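You operate a simulated robot arm through the tools that you are given. There is no shell and no other tool.

You are at the controls of a simulated robot arm. One attempt, no reset.

JOB
Test the three docked batteries, then cap the weakest where it stands.
Fine: use the cap that lies before it. All three stay docked, the other two bare; dial off after.

It is judged by the outcome, as a careful person would: the job done as asked, and still so three seconds after it is handed in. It fails if anything else is knocked over, pushed out of place, dropped, spilled or broken. A push-on lid holds only when it is set on centred and level and pressed home; a screw cap is set on level and turned clockwise until tight.

ROBOT AND FRAMES
A 7-joint arm with a fingered hand, fixed in place. Base frame: the origin is at the foot of the arm, x ahead of it, y to its left, z up; the work surface is at about z = 822. Lengths are in mm, angles in degrees, forces in N, time in s.
Its first joint turns from -166.0 to 166.0 degrees. Payload 3.7 kg.
The tool frame sits at the grasp point between the pads (the TCP): z along the fingers, y along the line on which they close. The tips reach 25 mm beyond it. The gripper opens to 88 mm. The gripper's body begins 29 mm behind the TCP. The gripper is a hand of 5 fingers: y runs from the thumb to the fingers, the wrist lies at [-13, -106, -174] in the tool frame, and closing takes about 1.5 s.
Orientation is that of the tool frame in the base frame, as a unit quaternion [w, x, y, z]. With the fingers straight down and the wrist toward the robot, the tool's x, y and z point along [0, 1, 0], [1, 0, 0] and [0, 0, -1] of the base frame.

CONTROLS
- The arm moves only by the tool drive_tool. Its argument "deltas" is a list of rows, each an object (a shift or turn left out is 0, a gripper value left out holds the last) with "offset": the shift along the tool's x, y, z in mm, a list of three; "delta_rot": the turn, a rotation vector about the tool's x, y, z in degrees, a list of three; "grip": the opening, from 0 (shut) to 1 (fully open). In form: [{"offset": [dx, dy, dz], "delta_rot": [rx, ry, rz], "grip": grip}, ...]. A call has 1 to 20 rows; each row is the pose to reach, as a shift and turn from the pose commanded when the call began, along the tool's axes at that moment. Rows are played at 5 a second. More than 50 mm and 8.6 degrees between two rows, or a gripper value outside its range, and nothing of the call is played. Where a pose cannot be reached the arm comes as near as it can. A force on the tool above 40 N (or 10 N above the force at the start of the call, whichever is more), or a blocked arm, ends the call early, and 0.2 s more pass. Each finger travels about 108 mm/s and halts on what it meets, pressing with about 24 N; the grip force reading is that of the motor and also rises with nothing between the fingers. The clock runs only during rows and for 0.2 s after the last one: add rows that repeat a pose to give the fingers time. It gives the time, the measured TCP pose, the force on the tool (base axes), the opening and the grip force at its end, in the units of the frame above (readings bear some noise), with the torque about the TCP (base axes, N m) and any sound that the robot's microphone picked up.
- Cameras (640 x 400 px; columns grow to the right, rows downward): "scene" is fixed at [399.4, 500.3, 1451]; the picture's right is [-0.68, -0.73, 0.00], its down [-0.51, 0.48, -0.72] and it looks along [0.52, -0.49, -0.70] (base axes); focal length 342 px, centre (320, 200). "wrist" rides on the gripper at [59, -79, -105] in the tool frame; the picture's right is [-0.73, 0.32, -0.61], its down [-0.62, -0.68, 0.38] and it looks along [-0.29, 0.66, 0.70] (tool axes); focal length 234 px, centre (320, 200). There is no depth. A picture from a camera that has moved, and an enlarged one, comes with that camera's place and axes in the base frame and with its lens.
- snapshot(camera): a new picture of that camera. The clock stands still meanwhile.
- preshape(shape): the hand has 5 fingers and takes this shape, open, in about a second: jaw (thumb against the fingers, like two jaws); tri (thumb and two fingers); tip (a fingertip pinch); poke (one finger out to press); point (the index stretched); flat (the hand flat); cup (the hand cupped); fist (a fist). The gripper value then closes the fingers along that shape, each until it touches; the sizes above hold for jaw. It gives what a move gives, with no picture.
- zoom(camera, box): a new picture of the part [left, top, right, bottom] of that camera's present view, enlarged. The clock stands still meanwhile.
- close_job(): hands the job in; it is judged then, once.

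Nothing tells you positions but the pictures and the camera data. Unless the task says otherwise, let go and move clear before handing in.

The tools are called after "Request:" as name(argument=value, ...) on one line, values as JSON. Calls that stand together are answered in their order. drive_tool: Moves the arm, as the interface text tells. Its arguments: {"type":"object","properties":{"deltas":{"type":"array","items":{"type":"object","properties":{"offset":{"type":"array","items":{"type":"number"}},"delta_rot":{"type":"array","items":{"type":"number"}},"grip":{"type":"number"}}}}},"required":["deltas"]} The other tools are called the same way: preshape (shape) gives the hand a shape; snapshot (camera) takes a picture; zoom (camera, box) takes an enlarged picture of a part of a camera's view; close_job () hands the job in.

At the start:

```text
time: 0.0
tcp_pos: [478.1, 220.2, 1243.8]
tcp_rot: [0.0, 0.707, 0.707, 0.0]
force: [0.1, -0.4, 0.0]
wrist_torque: [0.01, 0.02, 0.02]
width: 87.3
gripper_force: 0.1
shape: jaw
```

scene: 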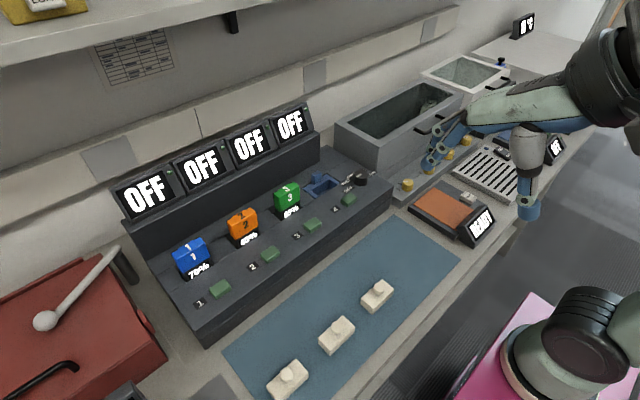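
wrist: 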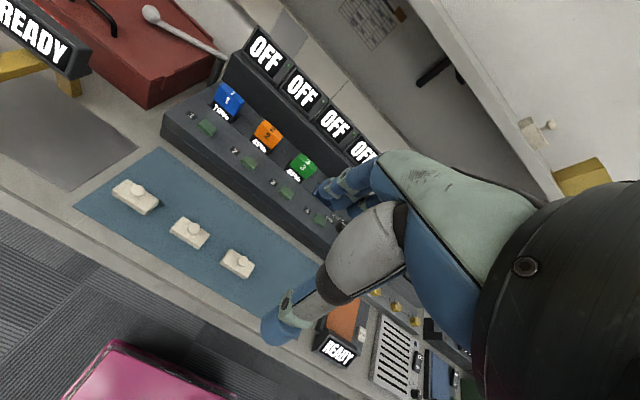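

I see a battery dock with three batteries (blue 1, orange 2, green 3), four OFF displays, green buttons along the front, a dial at the right end, and three white caps on the blue mat. I'll take closer looks first.

Request:
zoom(camera="scene", box=[110, 90, 410, 290])

Request:
zoom(camera="scene", box=[230, 240, 430, 400])

Request:
zoom(camera="scene", box=[270, 150, 400, 240])

Request:
zoom(camera="wrist", box=[160, 40, 400, 240])

```text
2.00 times, centred on (260, 190) of scene
camera zoom: at [399.4, 500.3, 1451.0], right [-0.68, -0.73, 0.0], down [-0.51, 0.48, -0.72], along [0.52, -0.49, -0.7], focal length 684 px, centre (440, 220)
```

zoom: 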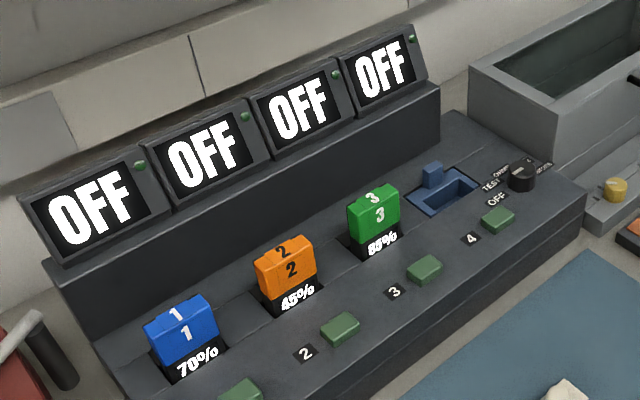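

```text
2.50 times, centred on (330, 320) of scene
camera zoom: at [399.4, 500.3, 1451.0], right [-0.68, -0.73, 0.0], down [-0.51, 0.48, -0.72], along [0.52, -0.49, -0.7], focal length 855 px, centre (295, -100)
```

zoom: 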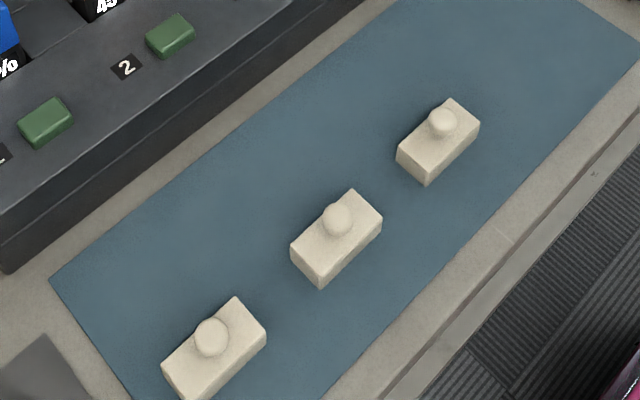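

```text
4.44 times, centred on (335, 195) of scene
camera zoom: at [399.4, 500.3, 1451.0], right [-0.68, -0.73, 0.0], down [-0.51, 0.48, -0.72], along [0.52, -0.49, -0.7], focal length 1520 px, centre (253, 222)
```

zoom: 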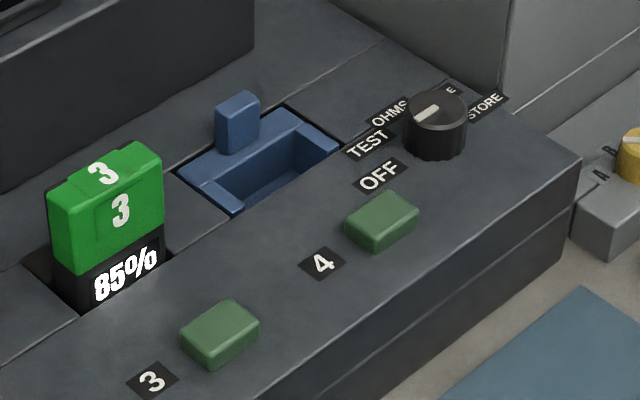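

```text
2.00 times, centred on (280, 140) of wrist
camera zoom: at [399.3, 279.0, 1349.7], right [0.32, -0.73, 0.61], down [-0.68, -0.62, -0.38], along [0.66, -0.29, -0.7], focal length 468 px, centre (400, 320)
```

zoom: 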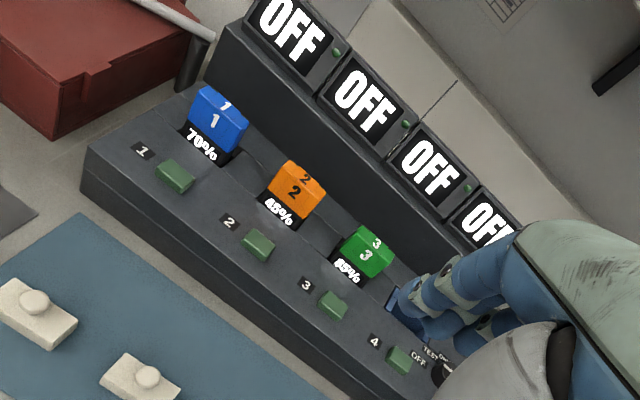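

Battery row sits at about x=820, buttons at x=760 (y≈406, 294, 182, 70), and the dial is at about (781, 5) pointing to OFF. TEST is one 45° step clockwise. I'll move above the dial first and look more closely.

Request:
drive_tool(deltas=[{"offset": [-24, 34, 10]}, {"offset": [-48, 67, 20]}, {"offset": [-72, 101, 32]}, {"offset": [-96, 135, 48]}, {"offset": [-120, 168, 64]}, {"offset": [-144, 202, 85]}, {"offset": [-168, 236, 105]}, {"offset": [-191, 269, 125]}, {"offset": [-215, 303, 145]}, {"offset": [-215, 303, 180]}, {"offset": [-215, 303, 180]}])

Request:
snapshot(camera="wrist")

Request:
snapshot(camera="scene")

```text
time: 2.4
tcp_pos: [782.3, 5.3, 1062.8]
tcp_rot: [-0.001, 0.707, 0.707, 0.001]
force: [-0.6, 0.6, -0.6]
wrist_torque: [-0.02, 0.05, 0.03]
width: 87.6
gripper_force: 0.1
shape: jaw
```

```text
taken
camera wrist: at [702.5, 63.9, 1168.8], right [0.32, -0.73, 0.61], down [-0.68, -0.62, -0.38], along [0.66, -0.29, -0.7], focal length 234 px, centre (320, 200)
```

wrist: 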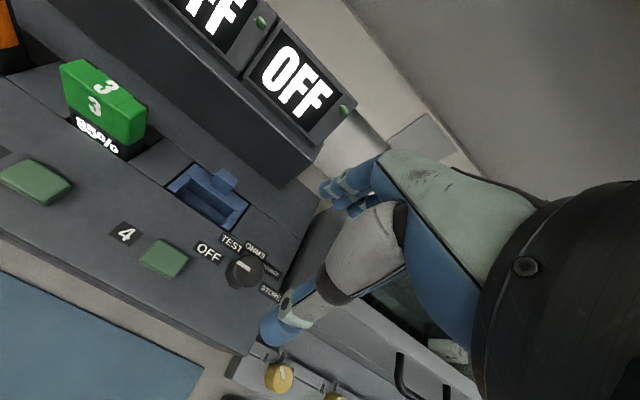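

```text
taken
```

scene: 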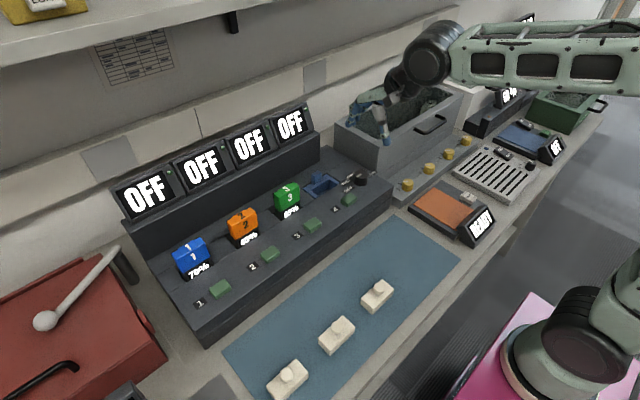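

The dial lies beneath the hand, near the dock's right end. I'll zoom both views to triangulate it accurately.

Request:
zoom(camera="wrist", box=[180, 210, 300, 310])

Request:
zoom(camera="scene", box=[320, 155, 400, 215])

Request:
zoom(camera="wrist", box=[240, 140, 440, 360])

```text
4.00 times, centred on (240, 260) of wrist
camera zoom: at [702.5, 63.9, 1168.8], right [0.32, -0.73, 0.61], down [-0.68, -0.62, -0.38], along [0.66, -0.29, -0.7], focal length 937 px, centre (640, -40)
```

zoom: 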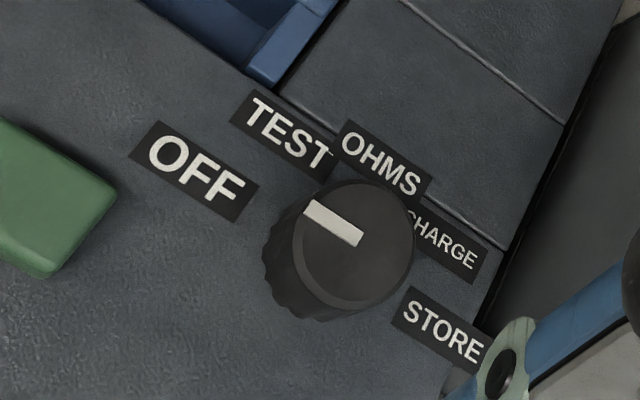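

```text
6.67 times, centred on (360, 185) of scene
camera zoom: at [399.4, 500.3, 1451.0], right [-0.68, -0.73, 0.0], down [-0.51, 0.48, -0.72], along [0.52, -0.49, -0.7], focal length 2280 px, centre (53, 300)
```

zoom: 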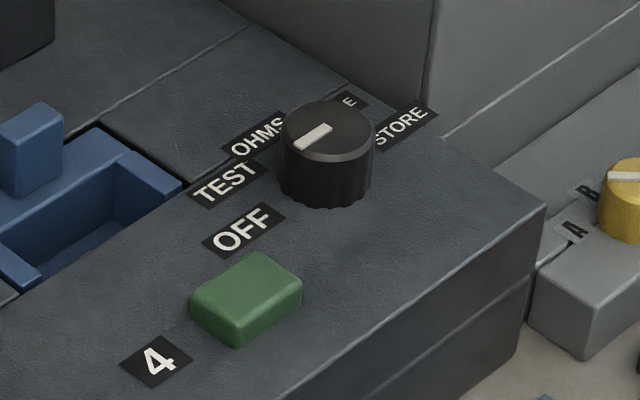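

```text
1.82 times, centred on (340, 250) of wrist
camera zoom: at [702.5, 63.9, 1168.8], right [0.32, -0.73, 0.61], down [-0.68, -0.62, -0.38], along [0.66, -0.29, -0.7], focal length 426 px, centre (284, 109)
```

zoom: 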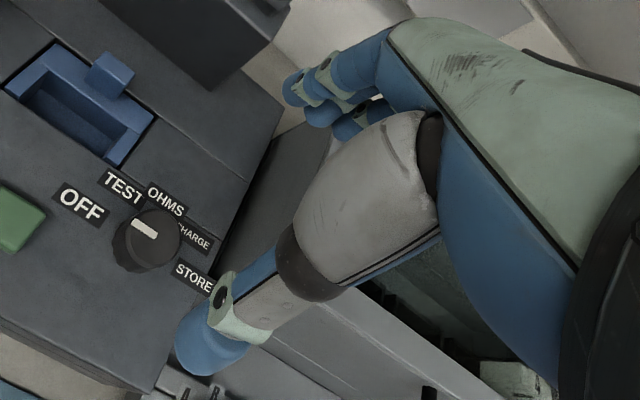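

Labels read OFF, TEST, OHMS, CHARGE, STORE (45° steps) with the pointer on OFF. The dial is at roughly (784, 3) with top at z≈928; I'll pre-turn the hand about -22° and come down partway to check the alignment.

Request:
drive_tool(deltas=[{"offset": [-1, 1, 25], "delta_rot": [0, 0, -7.5]}, {"offset": [-2, 2, 50], "delta_rot": [0, 0, -15]}, {"offset": [-2, 2, 75], "delta_rot": [0, 0, -22.5]}, {"offset": [-2, 2, 90], "delta_rot": [0, 0, -22.5]}, {"offset": [-2, 2, 90], "delta_rot": [0, 0, -22.5]}])

Request:
snapshot(camera="wrist")

Request:
zoom(camera="scene", box=[300, 110, 440, 210])

```text
time: 3.6
tcp_pos: [783.3, 3.1, 973.5]
tcp_rot: [0.001, 0.556, 0.832, 0.0]
force: [-0.9, -0.8, 0.0]
wrist_torque: [0.03, -0.03, -0.01]
width: 88.0
gripper_force: 0.1
shape: jaw
```

```text
taken
camera wrist: at [687.7, 27.0, 1079.4], right [0.58, -0.55, 0.61], down [-0.39, -0.84, -0.38], along [0.72, -0.02, -0.7], focal length 234 px, centre (320, 200)
```

wrist: 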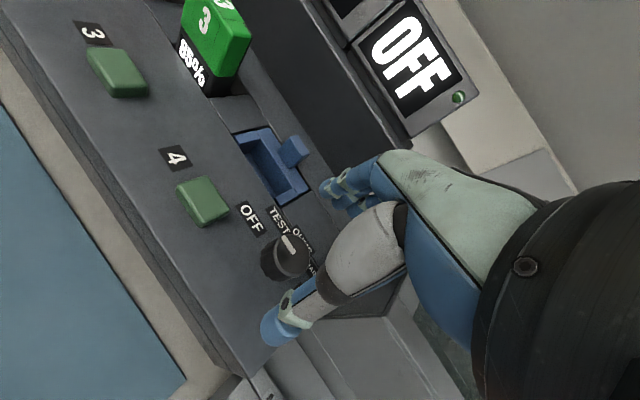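

```text
4.00 times, centred on (370, 160) of scene
camera zoom: at [399.4, 500.3, 1451.0], right [-0.68, -0.73, 0.0], down [-0.51, 0.48, -0.72], along [0.52, -0.49, -0.7], focal length 1368 px, centre (120, 360)
```

zoom: 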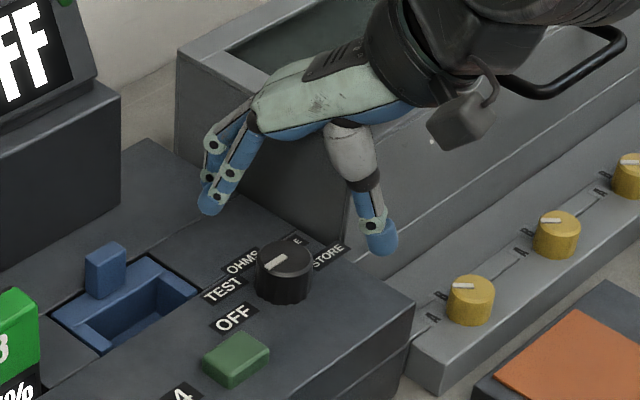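

The hand is over the dial. I'll zoom in on the dial to verify alignment.

Request:
zoom(camera="wrist", box=[230, 200, 350, 300])

```text
4.00 times, centred on (290, 250) of wrist
camera zoom: at [687.7, 27.0, 1079.4], right [0.58, -0.55, 0.61], down [-0.39, -0.84, -0.38], along [0.72, -0.02, -0.7], focal length 937 px, centre (440, 0)
```

zoom: 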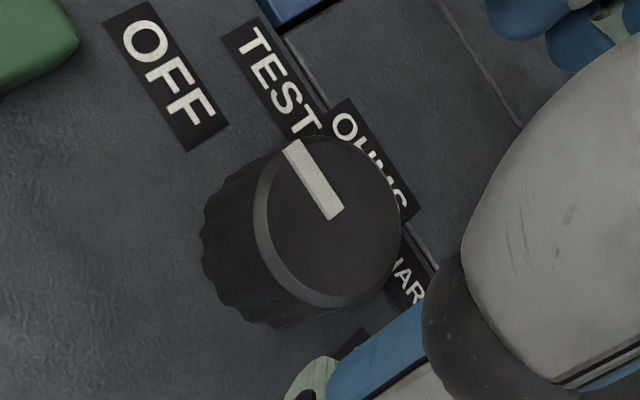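

Alignment is within about 2 mm. Descending to the grasp height around the dial, then closing the fingers.

Request:
drive_tool(deltas=[{"offset": [-2, 0, 12]}, {"offset": [-2, 0, 24]}, {"offset": [-2, 0, 35]}, {"offset": [-2, 0, 35]}])

Request:
snapshot(camera="wrist")

Request:
zoom(camera="scene", box=[300, 110, 440, 210])

```text
time: 4.6
tcp_pos: [784.4, 0.2, 938.1]
tcp_rot: [0.001, 0.556, 0.831, 0.0]
force: [0.0, 0.0, -0.3]
wrist_torque: [0.02, 0.0, 0.04]
width: 87.5
gripper_force: 0.1
shape: jaw
```

```text
taken
camera wrist: at [688.5, 25.4, 1044.4], right [0.58, -0.55, 0.61], down [-0.39, -0.84, -0.38], along [0.72, -0.02, -0.7], focal length 234 px, centre (320, 200)
```

wrist: 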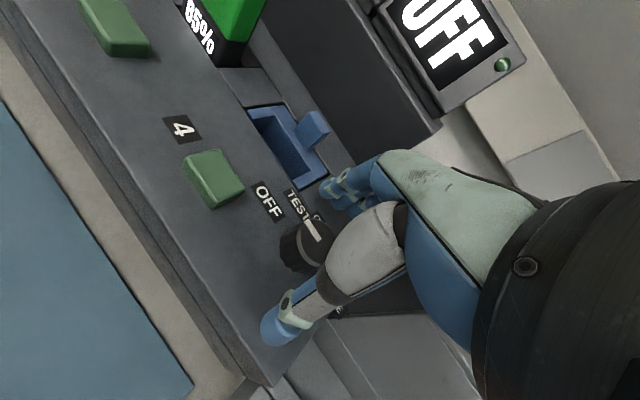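

```text
4.00 times, centred on (370, 160) of scene
camera zoom: at [399.4, 500.3, 1451.0], right [-0.68, -0.73, 0.0], down [-0.51, 0.48, -0.72], along [0.52, -0.49, -0.7], focal length 1368 px, centre (120, 360)
```

zoom: 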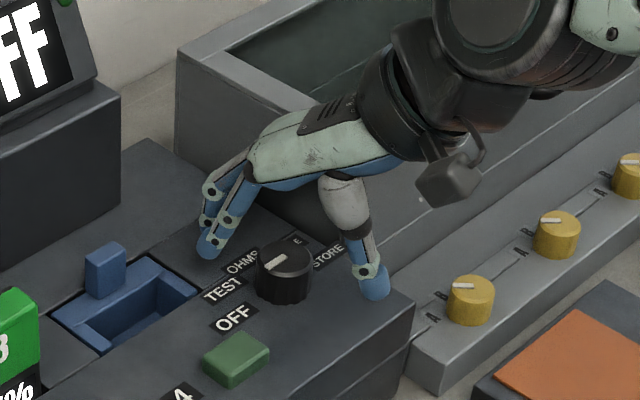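

The thumb and fingers straddle the dial just above the panel. Now closing.

Request:
drive_tool(deltas=[{"offset": [0, 0, 1], "grip": 0.3}, {"offset": [0, 0, 1], "grip": 0.3}, {"offset": [0, 0, 1], "grip": 0.1}, {"offset": [0, 0, 1], "grip": 0.1}, {"offset": [0, 0, 1], "grip": 0.1}, {"offset": [0, 0, 1], "grip": 0.1}, {"offset": [0, 0, 1], "grip": 0.1}, {"offset": [0, 0, 1], "grip": 0.1}])

Request:
zoom(camera="wrist", box=[230, 150, 430, 350])

Request:
zoom(camera="scene", box=[300, 110, 440, 210])

```text
time: 6.4
tcp_pos: [784.4, 1.5, 939.3]
tcp_rot: [0.0, 0.556, 0.832, 0.0]
force: [0.4, 2.9, -0.3]
wrist_torque: [0.07, -0.08, 0.02]
width: 27.3
gripper_force: 23.5
shape: jaw
```

```text
2.00 times, centred on (330, 250) of wrist
camera zoom: at [688.5, 25.5, 1043.6], right [0.58, -0.55, 0.61], down [-0.39, -0.84, -0.38], along [0.72, -0.02, -0.7], focal length 468 px, centre (300, 100)
```

zoom: 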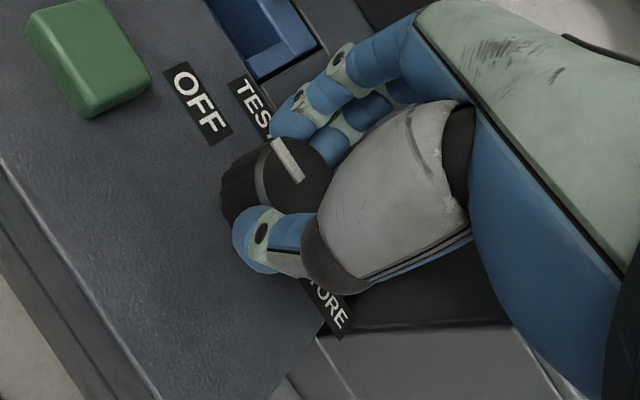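

```text
4.00 times, centred on (370, 160) of scene
camera zoom: at [399.4, 500.3, 1451.0], right [-0.68, -0.73, 0.0], down [-0.51, 0.48, -0.72], along [0.52, -0.49, -0.7], focal length 1368 px, centre (120, 360)
```

zoom: 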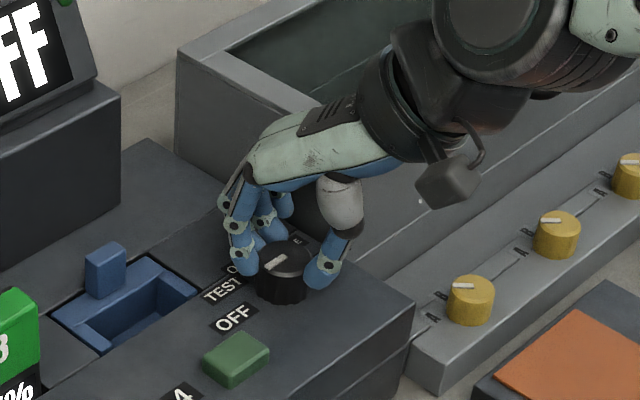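

The dial is held (width 27 mm, force on). Turning the hand clockwise 45° from above.

Request:
drive_tool(deltas=[{"delta_rot": [0, 0, 7]}, {"delta_rot": [0, 0, 14]}, {"delta_rot": [0, 0, 21]}, {"delta_rot": [0, 0, 28]}, {"delta_rot": [0, 0, 35]}, {"delta_rot": [0, 0, 42]}, {"delta_rot": [0, 0, 46]}, {"delta_rot": [0, 0, 46]}])

Request:
snapshot(camera="wrist")

Request:
snapshot(camera="scene")

Request:
zoom(camera="scene", box=[300, 110, 440, 210])

```text
time: 8.2
tcp_pos: [785.2, 1.8, 937.8]
tcp_rot: [0.0, 0.836, 0.548, 0.0]
force: [8.9, 9.6, 0.7]
wrist_torque: [0.12, -0.23, 0.08]
width: 27.7
gripper_force: 24.1
shape: jaw
```

```text
taken
camera wrist: at [735.6, 87.4, 1043.4], right [0.01, -0.79, 0.61], down [-0.87, -0.3, -0.38], along [0.49, -0.53, -0.7], focal length 234 px, centre (320, 200)
```

wrist: 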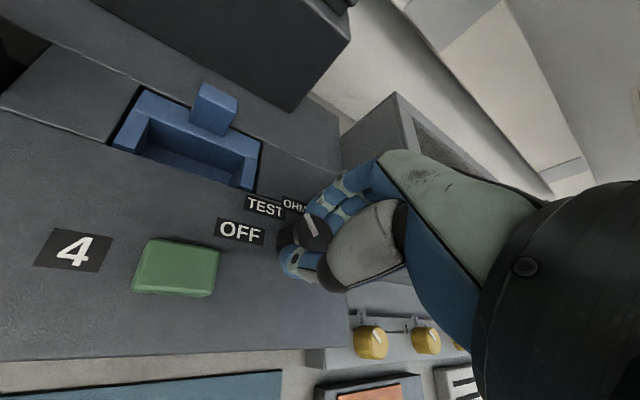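

```text
taken
```

scene: 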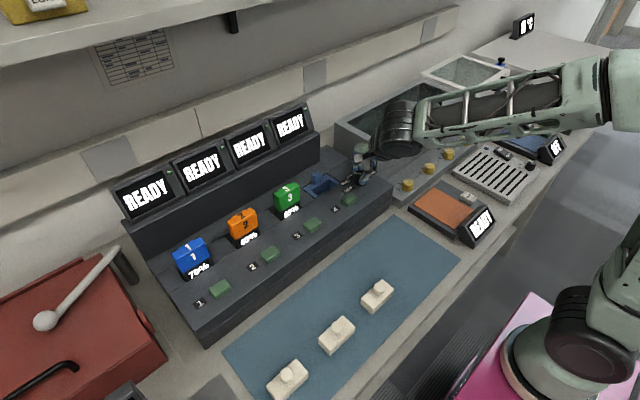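

```text
4.00 times, centred on (370, 160) of scene
camera zoom: at [399.4, 500.3, 1451.0], right [-0.68, -0.73, 0.0], down [-0.51, 0.48, -0.72], along [0.52, -0.49, -0.7], focal length 1368 px, centre (120, 360)
```

zoom: 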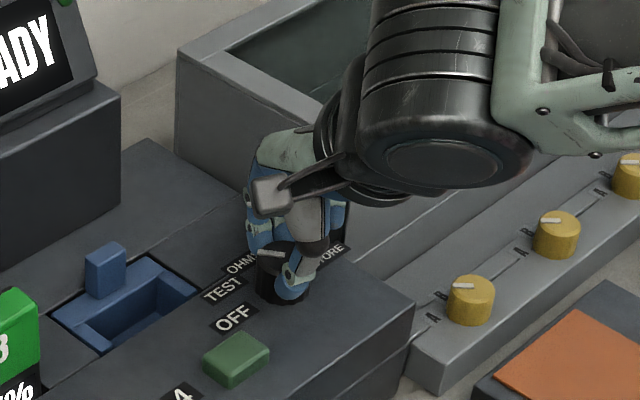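

The displays all read READY, so the dial is at TEST. Now I'll open the hand and raise it.

Request:
drive_tool(deltas=[{"grip": 0.6}, {"grip": 0.6}, {"grip": 0.7}, {"grip": 0.7}, {"offset": [0, 0, -30], "grip": 0.7}, {"offset": [0, 0, -60]}, {"offset": [0, 0, -90]}, {"offset": [0, 0, -120]}, {"offset": [0, 0, -120]}])

Request:
zoom(camera="scene", box=[110, 90, 410, 290])

Request:
zoom(camera="scene", box=[300, 110, 440, 210])

```text
time: 10.2
tcp_pos: [783.6, 1.7, 1058.3]
tcp_rot: [0.0, 0.836, 0.548, 0.0]
force: [0.8, 0.1, 0.0]
wrist_torque: [0.0, -0.04, -0.01]
width: 61.3
gripper_force: 0.0
shape: jaw
```

```text
2.00 times, centred on (260, 190) of scene
camera zoom: at [399.4, 500.3, 1451.0], right [-0.68, -0.73, 0.0], down [-0.51, 0.48, -0.72], along [0.52, -0.49, -0.7], focal length 684 px, centre (440, 220)
```

zoom: 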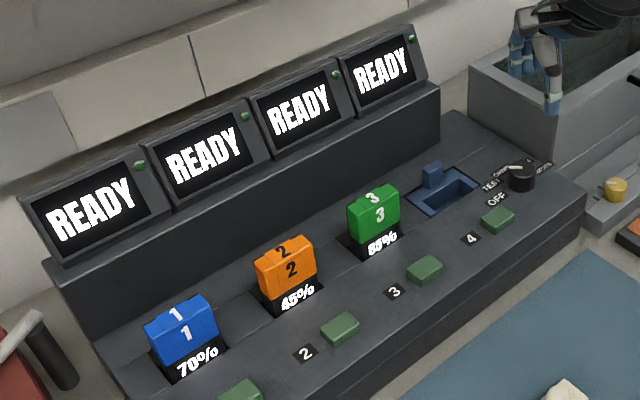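

```text
4.00 times, centred on (370, 160) of scene
camera zoom: at [399.4, 500.3, 1451.0], right [-0.68, -0.73, 0.0], down [-0.51, 0.48, -0.72], along [0.52, -0.49, -0.7], focal length 1368 px, centre (120, 360)
```

zoom: 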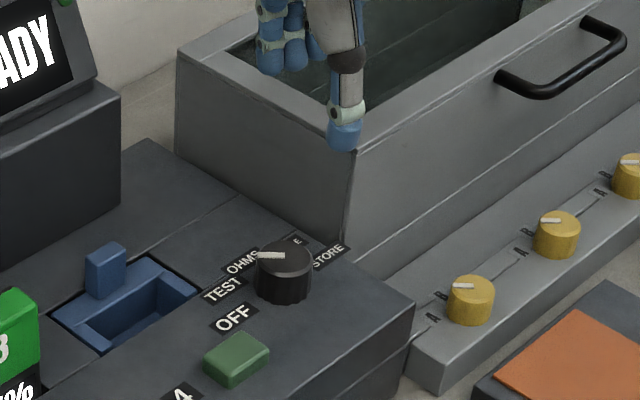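

The dial pointer is on TEST and the displays read READY. Next I'll move above button 3, straighten the hand, and take the poke shape.

Request:
drive_tool(deltas=[{"offset": [30, -22, 0], "delta_rot": [0, 0, -5]}, {"offset": [60, -45, 0], "delta_rot": [0, 0, -10]}, {"offset": [90, -67, 0], "delta_rot": [0, 0, -15]}, {"offset": [120, -90, 0], "delta_rot": [0, 0, -20]}, {"offset": [148, -112, 0], "delta_rot": [0, 0, -23.5]}, {"offset": [148, -112, 0], "delta_rot": [0, 0, -23.5]}])

Request:
preshape(shape="poke")

Request:
snapshot(camera="wrist")

Request:
zoom(camera="scene", box=[220, 110, 440, 260])

```text
time: 11.6
tcp_pos: [741.6, 183.3, 1060.0]
tcp_rot: [-0.001, 0.707, 0.707, 0.0]
force: [-0.3, 0.7, 0.6]
wrist_torque: [0.0, 0.02, 0.01]
width: 61.2
gripper_force: 0.2
shape: jaw
```

```text
time: 12.5
tcp_pos: [741.6, 182.5, 1058.8]
tcp_rot: [0.0, 0.707, 0.707, 0.0]
force: [0.2, 0.9, 0.7]
wrist_torque: [0.03, 0.01, -0.01]
width: 0.0
gripper_force: 0.1
shape: poke
```

```text
taken
camera wrist: at [662.3, 241.2, 1163.9], right [0.32, -0.73, 0.61], down [-0.68, -0.62, -0.38], along [0.66, -0.29, -0.7], focal length 234 px, centre (320, 200)
```

wrist: 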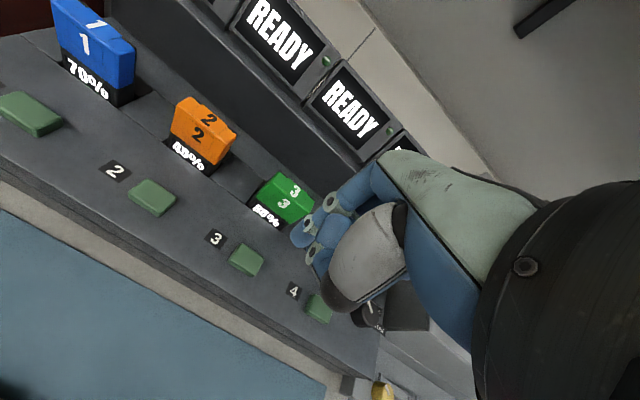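

```text
2.67 times, centred on (330, 185) of scene
camera zoom: at [399.4, 500.3, 1451.0], right [-0.68, -0.73, 0.0], down [-0.51, 0.48, -0.72], along [0.52, -0.49, -0.7], focal length 912 px, centre (293, 240)
```

zoom: 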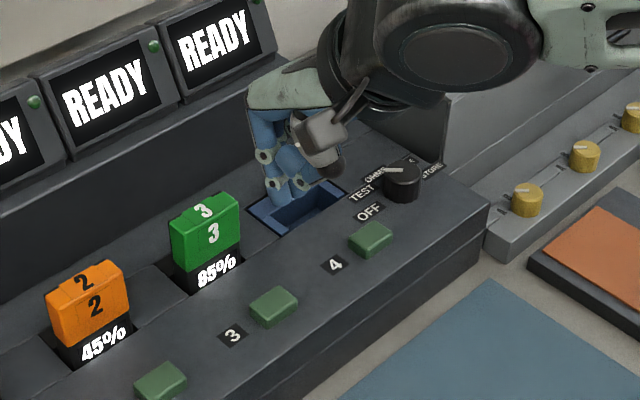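

The hand has changed shape; I'll zoom to find where the poking fingertip is.

Request:
zoom(camera="wrist", box=[240, 150, 440, 330])

Request:
zoom(camera="scene", box=[290, 120, 390, 190])

```text
2.22 times, centred on (340, 240) of wrist
camera zoom: at [662.3, 241.2, 1163.9], right [0.32, -0.73, 0.61], down [-0.68, -0.62, -0.38], along [0.66, -0.29, -0.7], focal length 520 px, centre (276, 111)
```

zoom: 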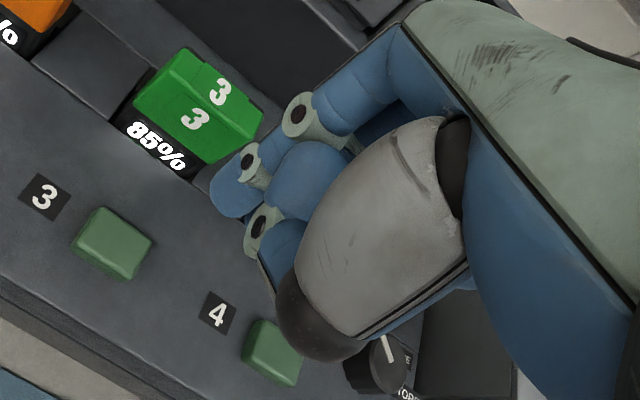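

```text
5.71 times, centred on (340, 155) of scene
camera zoom: at [399.4, 500.3, 1451.0], right [-0.68, -0.73, 0.0], down [-0.51, 0.48, -0.72], along [0.52, -0.49, -0.7], focal length 1954 px, centre (206, 457)
```

zoom: 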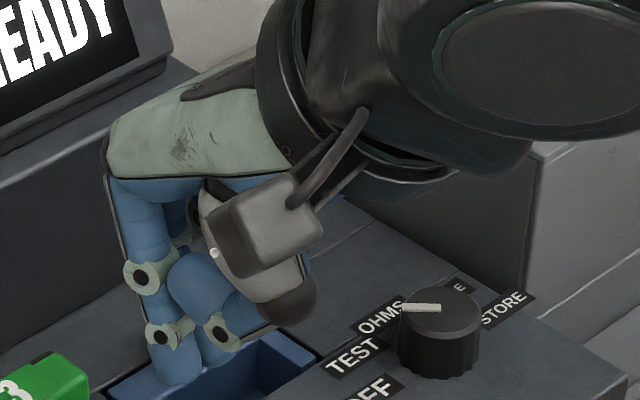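

The index tip sits about 11 mm to tool +x and ~20 mm below the TCP. I'll bring it over button 3 (≈761, 184) and lower partway to check.

Request:
drive_tool(deltas=[{"offset": [-5, 10, 20]}, {"offset": [-10, 21, 45]}, {"offset": [-10, 21, 75]}, {"offset": [-10, 21, 92]}, {"offset": [-10, 21, 92]}])

Request:
snapshot(camera="wrist")

Request:
zoom(camera="scene", box=[260, 150, 400, 250])

Request:
zoom(camera="wrist", box=[240, 150, 440, 330])

```text
time: 13.7
tcp_pos: [761.6, 172.8, 966.0]
tcp_rot: [0.0, 0.707, 0.707, 0.0]
force: [-0.1, 0.4, -0.7]
wrist_torque: [0.01, 0.06, -0.03]
width: 0.0
gripper_force: 0.0
shape: poke
```

```text
taken
camera wrist: at [682.7, 230.7, 1071.0], right [0.32, -0.73, 0.61], down [-0.68, -0.62, -0.38], along [0.66, -0.29, -0.7], focal length 234 px, centre (320, 200)
```

wrist: 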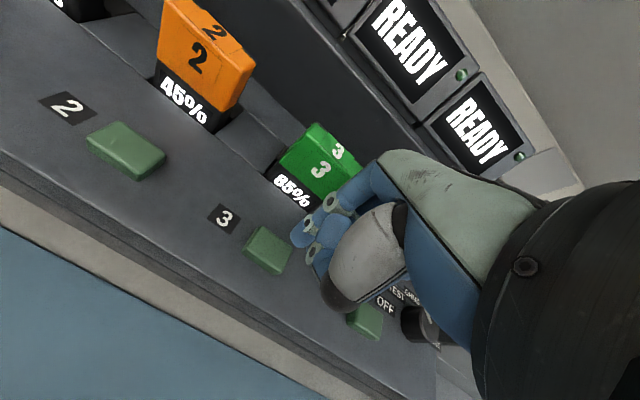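

```text
4.00 times, centred on (330, 200) of scene
camera zoom: at [399.4, 500.3, 1451.0], right [-0.68, -0.73, 0.0], down [-0.51, 0.48, -0.72], along [0.52, -0.49, -0.7], focal length 1368 px, centre (280, 200)
```

zoom: 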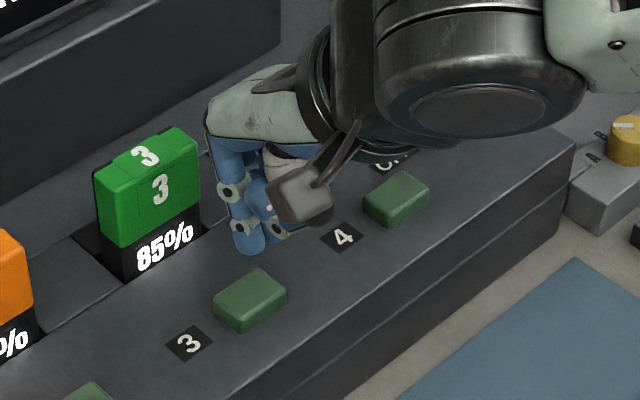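

```text
2.22 times, centred on (340, 240) of wrist
camera zoom: at [682.7, 230.7, 1071.0], right [0.32, -0.73, 0.61], down [-0.68, -0.62, -0.38], along [0.66, -0.29, -0.7], focal length 520 px, centre (276, 111)
```

zoom: 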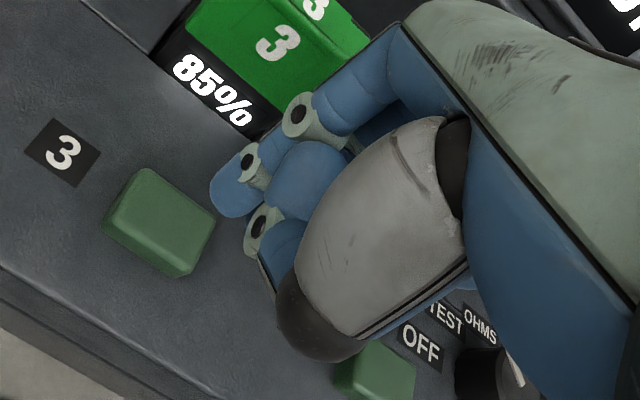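

The fingertip's vertical path lands on button 3. Lowering in small steps to press.

Request:
drive_tool(deltas=[{"offset": [0, 0, 15]}, {"offset": [0, 0, 28]}, {"offset": [0, 0, 33]}, {"offset": [0, 0, 36]}, {"offset": [0, 0, 38]}, {"offset": [0, 0, 38]}])

Request:
zoom(camera="scene", box=[260, 150, 400, 250])

Request:
zoom(camera="scene", box=[110, 90, 330, 230])

```text
time: 15.1
tcp_pos: [761.3, 172.5, 930.7]
tcp_rot: [-0.001, 0.707, 0.707, 0.001]
force: [6.1, 1.7, 19.5]
wrist_torque: [-0.06, -0.12, 0.04]
width: 0.0
gripper_force: 0.0
shape: poke
heard: click
```

```text
4.00 times, centred on (330, 200) of scene
camera zoom: at [399.4, 500.3, 1451.0], right [-0.68, -0.73, 0.0], down [-0.51, 0.48, -0.72], along [0.52, -0.49, -0.7], focal length 1368 px, centre (280, 200)
```

zoom: 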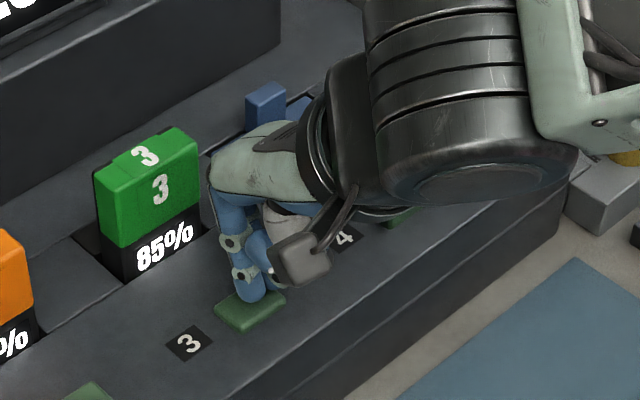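

```text
2.86 times, centred on (220, 160) of scene
camera zoom: at [399.4, 500.3, 1451.0], right [-0.68, -0.73, 0.0], down [-0.51, 0.48, -0.72], along [0.52, -0.49, -0.7], focal length 977 px, centre (606, 314)
```

zoom: 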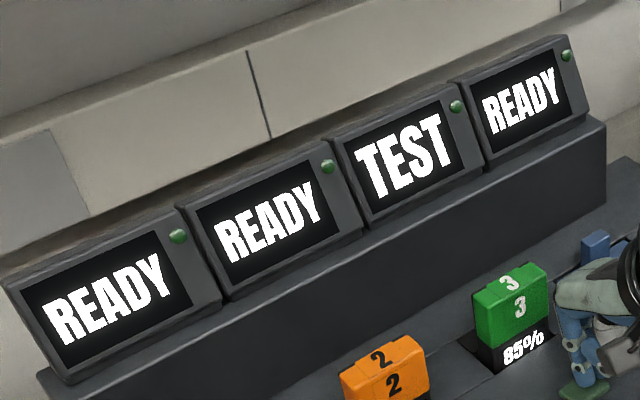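

A click was heard and display 3 shows TEST. I'll lift off and wait for the result.

Request:
drive_tool(deltas=[{"offset": [0, 0, -15]}, {"offset": [0, 0, -35]}, {"offset": [0, 0, -40]}, {"offset": [0, 0, -40]}, {"offset": [0, 0, -40]}])

Request:
zoom(camera="scene", box=[110, 90, 330, 230])

```text
time: 16.3
tcp_pos: [761.0, 172.3, 968.4]
tcp_rot: [-0.001, 0.707, 0.707, 0.0]
force: [-0.1, -0.7, -0.2]
wrist_torque: [0.0, 0.0, 0.0]
width: 0.4
gripper_force: 0.0
shape: poke
```

```text
2.86 times, centred on (220, 160) of scene
camera zoom: at [399.4, 500.3, 1451.0], right [-0.68, -0.73, 0.0], down [-0.51, 0.48, -0.72], along [0.52, -0.49, -0.7], focal length 977 px, centre (606, 314)
```

zoom: 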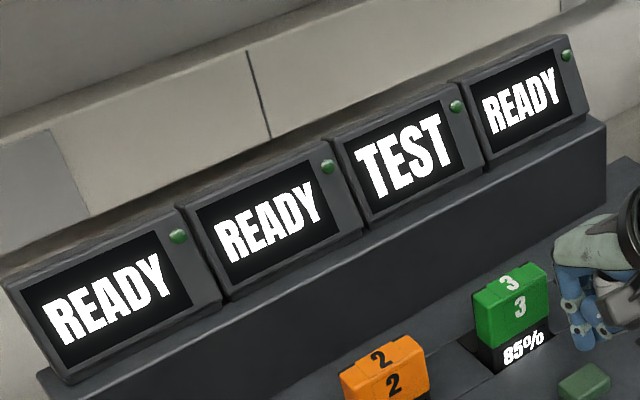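

Display 3 is still testing. Meanwhile I'll shift one slot left (112 mm) to above button 2.

Request:
drive_tool(deltas=[{"offset": [30, 0, -10]}, {"offset": [60, 0, -10]}, {"offset": [90, 0, -10]}, {"offset": [112, 0, 0]}, {"offset": [112, 0, 0]}])

Request:
snapshot(camera="scene")

Request:
zoom(camera="wrist", box=[240, 150, 440, 330])

Request:
zoom(camera="scene", box=[110, 90, 330, 230])

```text
time: 17.5
tcp_pos: [761.1, 283.0, 969.0]
tcp_rot: [0.0, 0.707, 0.707, -0.001]
force: [0.9, 0.0, -0.3]
wrist_torque: [0.01, 0.02, -0.03]
width: 0.2
gripper_force: 0.1
shape: poke
```

```text
taken
```

scene: 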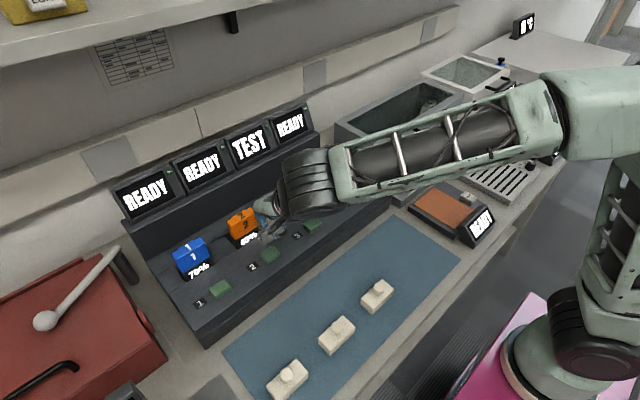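

```text
2.22 times, centred on (340, 240) of wrist
camera zoom: at [682.7, 342.4, 1073.9], right [0.32, -0.73, 0.61], down [-0.68, -0.62, -0.38], along [0.66, -0.29, -0.7], focal length 520 px, centre (276, 111)
```

zoom: 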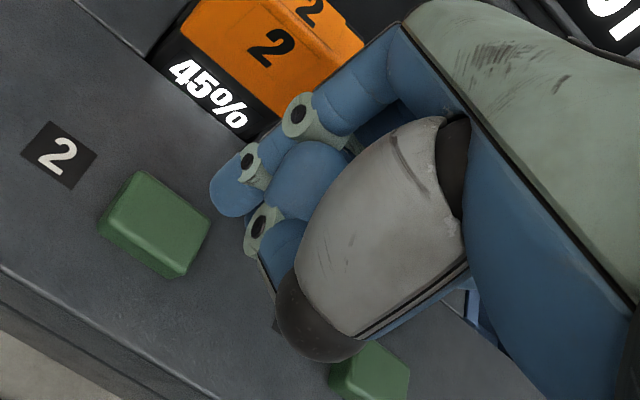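

```text
2.86 times, centred on (220, 160) of scene
camera zoom: at [399.4, 500.3, 1451.0], right [-0.68, -0.73, 0.0], down [-0.51, 0.48, -0.72], along [0.52, -0.49, -0.7], focal length 977 px, centre (606, 314)
```

zoom: 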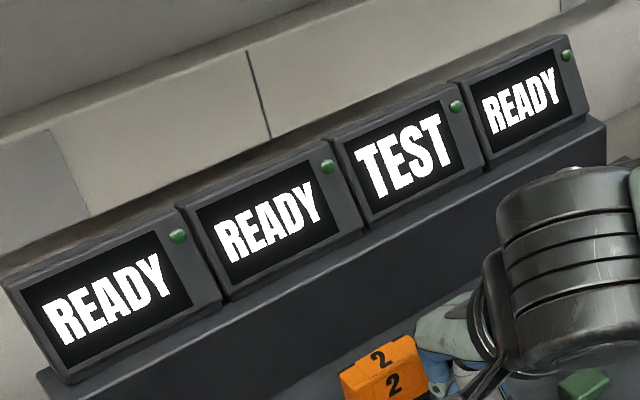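

The fingertip is in the same relation to button 2. I'll wait for slot 3's test to finish before pressing the next, to avoid interfering.

Request:
drive_tool(deltas=[{"offset": [0, 0, 0]}, {"offset": [0, 0, 0]}, {"offset": [0, 0, 0]}, {"offset": [0, 0, 0]}, {"offset": [0, 0, 0]}, {"offset": [0, 0, 0]}, {"offset": [0, 0, 0]}, {"offset": [0, 0, 0]}, {"offset": [0, 0, 0]}, {"offset": [0, 0, 0]}, {"offset": [0, 0, 0]}, {"offset": [0, 0, 0]}])

Request:
zoom(camera="scene", box=[110, 90, 330, 230])

```text
time: 20.1
tcp_pos: [761.9, 283.5, 968.1]
tcp_rot: [0.0, 0.707, 0.707, 0.0]
force: [-0.1, 0.5, -0.9]
wrist_torque: [0.02, 0.0, -0.02]
width: 0.0
gripper_force: 0.1
shape: poke
```

```text
2.86 times, centred on (220, 160) of scene
camera zoom: at [399.4, 500.3, 1451.0], right [-0.68, -0.73, 0.0], down [-0.51, 0.48, -0.72], along [0.52, -0.49, -0.7], focal length 977 px, centre (606, 314)
```

zoom: 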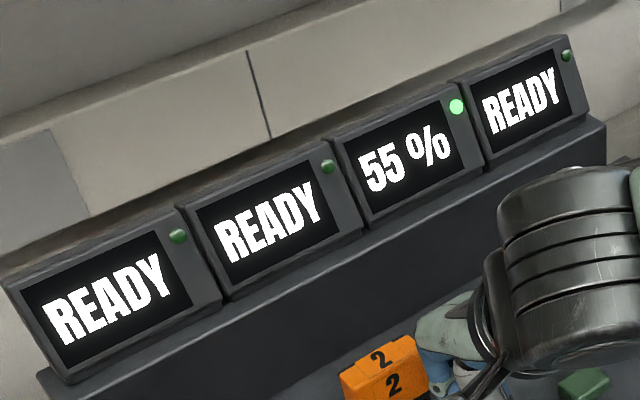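

Battery 3 tests at 55%. Now pressing button 2.

Request:
drive_tool(deltas=[{"offset": [0, 0, 15]}, {"offset": [0, 0, 28]}, {"offset": [0, 0, 34]}, {"offset": [0, 0, 37]}, {"offset": [0, 0, 39]}, {"offset": [0, 0, 39]}])

Request:
zoom(camera="scene", box=[110, 90, 330, 230])

```text
time: 21.5
tcp_pos: [761.4, 283.9, 930.1]
tcp_rot: [0.0, 0.707, 0.707, 0.001]
force: [5.7, 0.0, 15.8]
wrist_torque: [-0.05, -0.13, 0.0]
width: 0.1
gripper_force: 0.1
shape: poke
heard: click
```

```text
2.86 times, centred on (220, 160) of scene
camera zoom: at [399.4, 500.3, 1451.0], right [-0.68, -0.73, 0.0], down [-0.51, 0.48, -0.72], along [0.52, -0.49, -0.7], focal length 977 px, centre (606, 314)
```

zoom: 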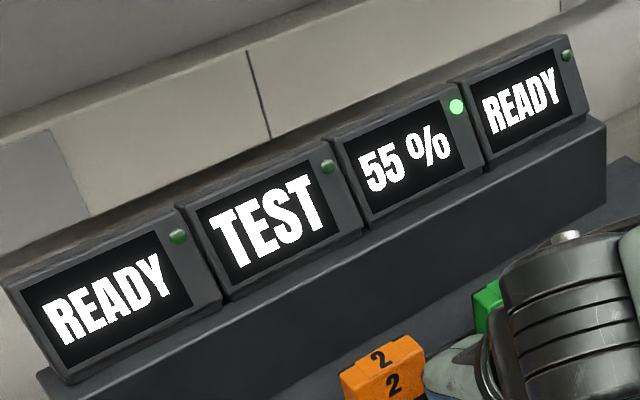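

Slot 2 is testing. I'll lift, move over button 1, and wait for the result.

Request:
drive_tool(deltas=[{"offset": [0, 0, -15]}, {"offset": [0, 0, -39]}, {"offset": [30, 0, -49]}, {"offset": [60, 0, -49]}, {"offset": [90, 0, -49]}, {"offset": [112, 0, -39]}, {"offset": [112, 0, -39]}, {"offset": [112, 0, -39]}, {"offset": [112, 0, -39]}, {"offset": [112, 0, -39]}, {"offset": [112, 0, -39]}, {"offset": [112, 0, -39]}, {"offset": [112, 0, -39]}, {"offset": [112, 0, -39]}, {"offset": [112, 0, -39]}, {"offset": [112, 0, -39]}, {"offset": [112, 0, -39]}, {"offset": [112, 0, -39]}, {"offset": [112, 0, -39]}, {"offset": [112, 0, -39]}])

Request:
zoom(camera="scene", box=[110, 90, 330, 230])

Request:
zoom(camera="wrist", box=[240, 150, 440, 330])

```text
time: 25.7
tcp_pos: [760.2, 395.8, 968.7]
tcp_rot: [0.001, 0.707, 0.707, 0.0]
force: [0.5, -0.5, -0.4]
wrist_torque: [0.03, 0.0, 0.02]
width: 0.3
gripper_force: 0.1
shape: poke
```

```text
2.86 times, centred on (220, 160) of scene
camera zoom: at [399.4, 500.3, 1451.0], right [-0.68, -0.73, 0.0], down [-0.51, 0.48, -0.72], along [0.52, -0.49, -0.7], focal length 977 px, centre (606, 314)
```

zoom: 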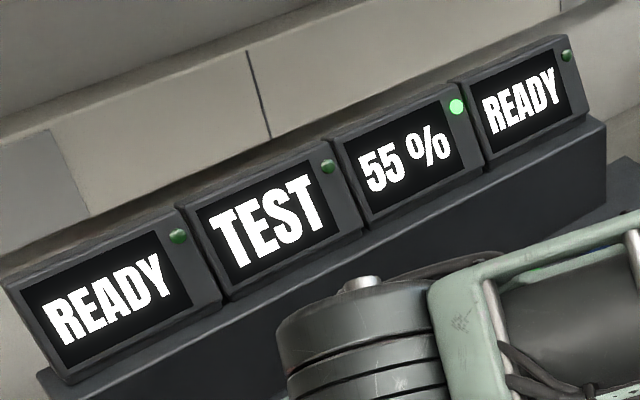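

```text
2.22 times, centred on (340, 240) of wrist
camera zoom: at [682.1, 454.8, 1074.2], right [0.32, -0.73, 0.61], down [-0.68, -0.62, -0.38], along [0.66, -0.29, -0.7], focal length 520 px, centre (276, 111)
```

zoom: 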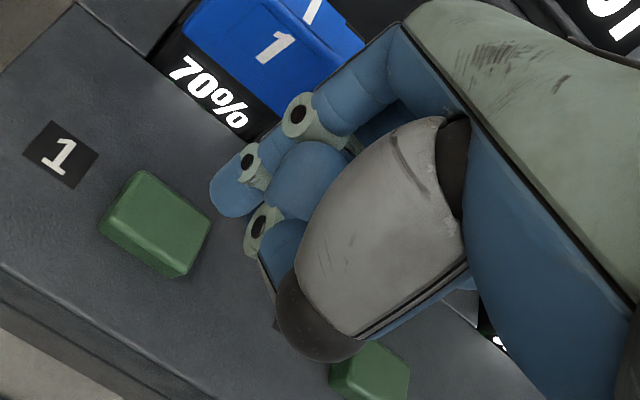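

Slot 2 is still testing. I'm well placed over button 1 and will wait another second.

Request:
drive_tool(deltas=[{"offset": [0, 0, 0]}, {"offset": [0, 0, 0]}, {"offset": [0, 0, 0]}, {"offset": [0, 0, 0]}, {"offset": [0, 0, 0]}, {"offset": [0, 0, 0]}])

Request:
zoom(camera="scene", box=[110, 90, 330, 230])

```text
time: 27.1
tcp_pos: [759.8, 396.0, 969.5]
tcp_rot: [0.0, 0.707, 0.707, 0.0]
force: [-0.1, 0.3, 0.0]
wrist_torque: [0.0, 0.0, -0.02]
width: 0.4
gripper_force: 0.0
shape: poke
```

```text
2.86 times, centred on (220, 160) of scene
camera zoom: at [399.4, 500.3, 1451.0], right [-0.68, -0.73, 0.0], down [-0.51, 0.48, -0.72], along [0.52, -0.49, -0.7], focal length 977 px, centre (606, 314)
```

zoom: 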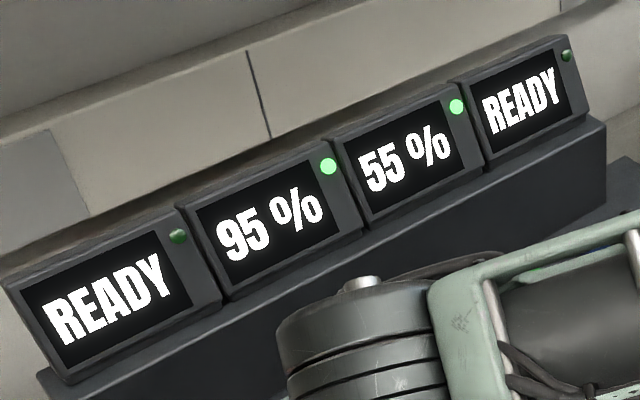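

Battery 2 tests at 95%. Now pressing button 1.

Request:
drive_tool(deltas=[{"offset": [0, 0, 15]}, {"offset": [0, 0, 28]}, {"offset": [0, 0, 34]}, {"offset": [0, 0, 37]}, {"offset": [0, 0, 39]}, {"offset": [0, 0, 39]}])

Request:
zoom(camera="scene", box=[110, 90, 330, 230])

```text
time: 28.5
tcp_pos: [761.1, 395.8, 931.3]
tcp_rot: [0.001, 0.707, 0.707, 0.001]
force: [3.2, 2.4, 15.8]
wrist_torque: [-0.05, -0.07, 0.0]
width: 0.3
gripper_force: 0.1
shape: poke
heard: click
```

```text
2.86 times, centred on (220, 160) of scene
camera zoom: at [399.4, 500.3, 1451.0], right [-0.68, -0.73, 0.0], down [-0.51, 0.48, -0.72], along [0.52, -0.49, -0.7], focal length 977 px, centre (606, 314)
```

zoom: 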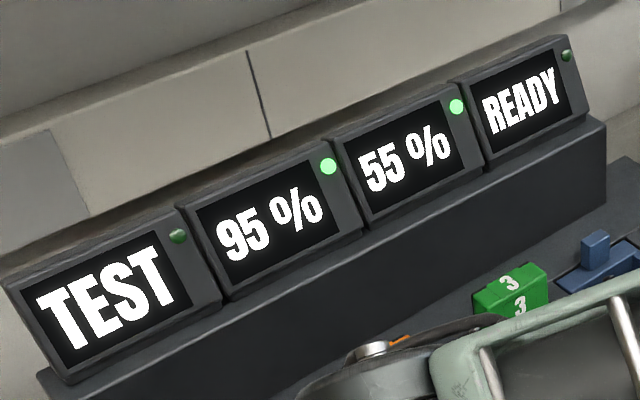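

Slot 1 is testing. I'll lift off, back away upward and wait for the result.

Request:
drive_tool(deltas=[{"offset": [0, 0, -15]}, {"offset": [0, 0, -50]}, {"offset": [-20, -30, -80]}, {"offset": [-40, -60, -110]}, {"offset": [-60, -90, -140]}, {"offset": [-80, -110, -165]}, {"offset": [-100, -110, -180]}, {"offset": [-100, -110, -180]}, {"offset": [-100, -110, -180]}, {"offset": [-100, -110, -180]}, {"offset": [-100, -110, -180]}, {"offset": [-100, -110, -180]}, {"offset": [-100, -110, -180]}, {"offset": [-100, -110, -180]}, {"offset": [-100, -110, -180]}, {"offset": [-100, -110, -180]}, {"offset": [-100, -110, -180]}, {"offset": [-100, -110, -180]}, {"offset": [-100, -110, -180]}, {"offset": [-100, -110, -180]}])

Request:
preshape(shape="jaw")

Request:
zoom(camera="scene", box=[110, 90, 330, 230])

Request:
snapshot(camera="wrist")

Request:
snapshot(camera="scene")

```text
time: 32.7
tcp_pos: [650.7, 295.7, 1107.3]
tcp_rot: [0.0, 0.708, 0.707, 0.0]
force: [-0.4, 0.9, 0.7]
wrist_torque: [0.0, -0.02, -0.01]
width: 0.0
gripper_force: 0.1
shape: poke
```

```text
time: 33.6
tcp_pos: [651.8, 295.6, 1108.5]
tcp_rot: [0.0, 0.707, 0.707, 0.001]
force: [0.3, -0.2, 1.0]
wrist_torque: [-0.04, -0.01, 0.02]
width: 87.6
gripper_force: 0.0
shape: jaw
```

```text
2.86 times, centred on (220, 160) of scene
camera zoom: at [399.4, 500.3, 1451.0], right [-0.68, -0.73, 0.0], down [-0.51, 0.48, -0.72], along [0.52, -0.49, -0.7], focal length 977 px, centre (606, 314)
```

zoom: 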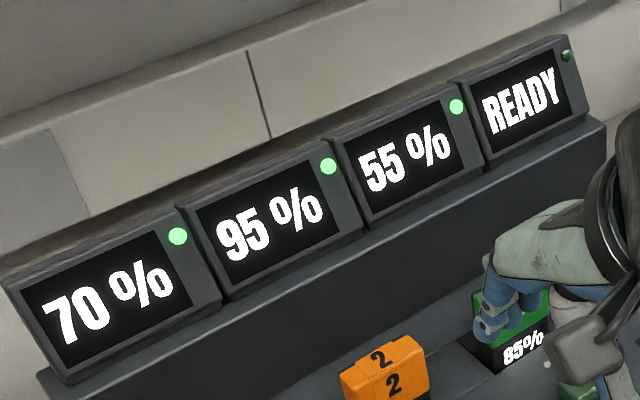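

```text
taken
camera wrist: at [572.4, 354.5, 1213.7], right [0.32, -0.73, 0.61], down [-0.68, -0.62, -0.38], along [0.66, -0.29, -0.7], focal length 234 px, centre (320, 200)
```

wrist: 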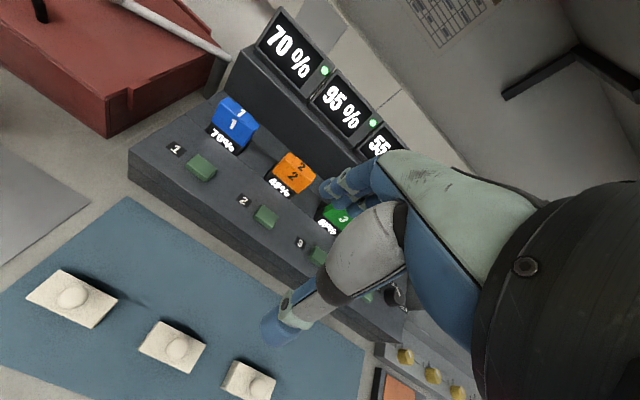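

```text
taken
```

scene: 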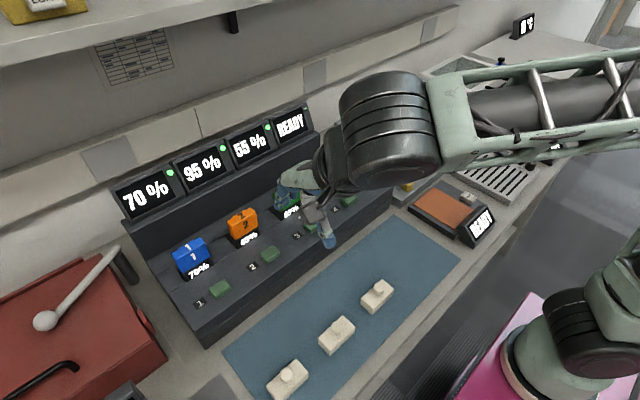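

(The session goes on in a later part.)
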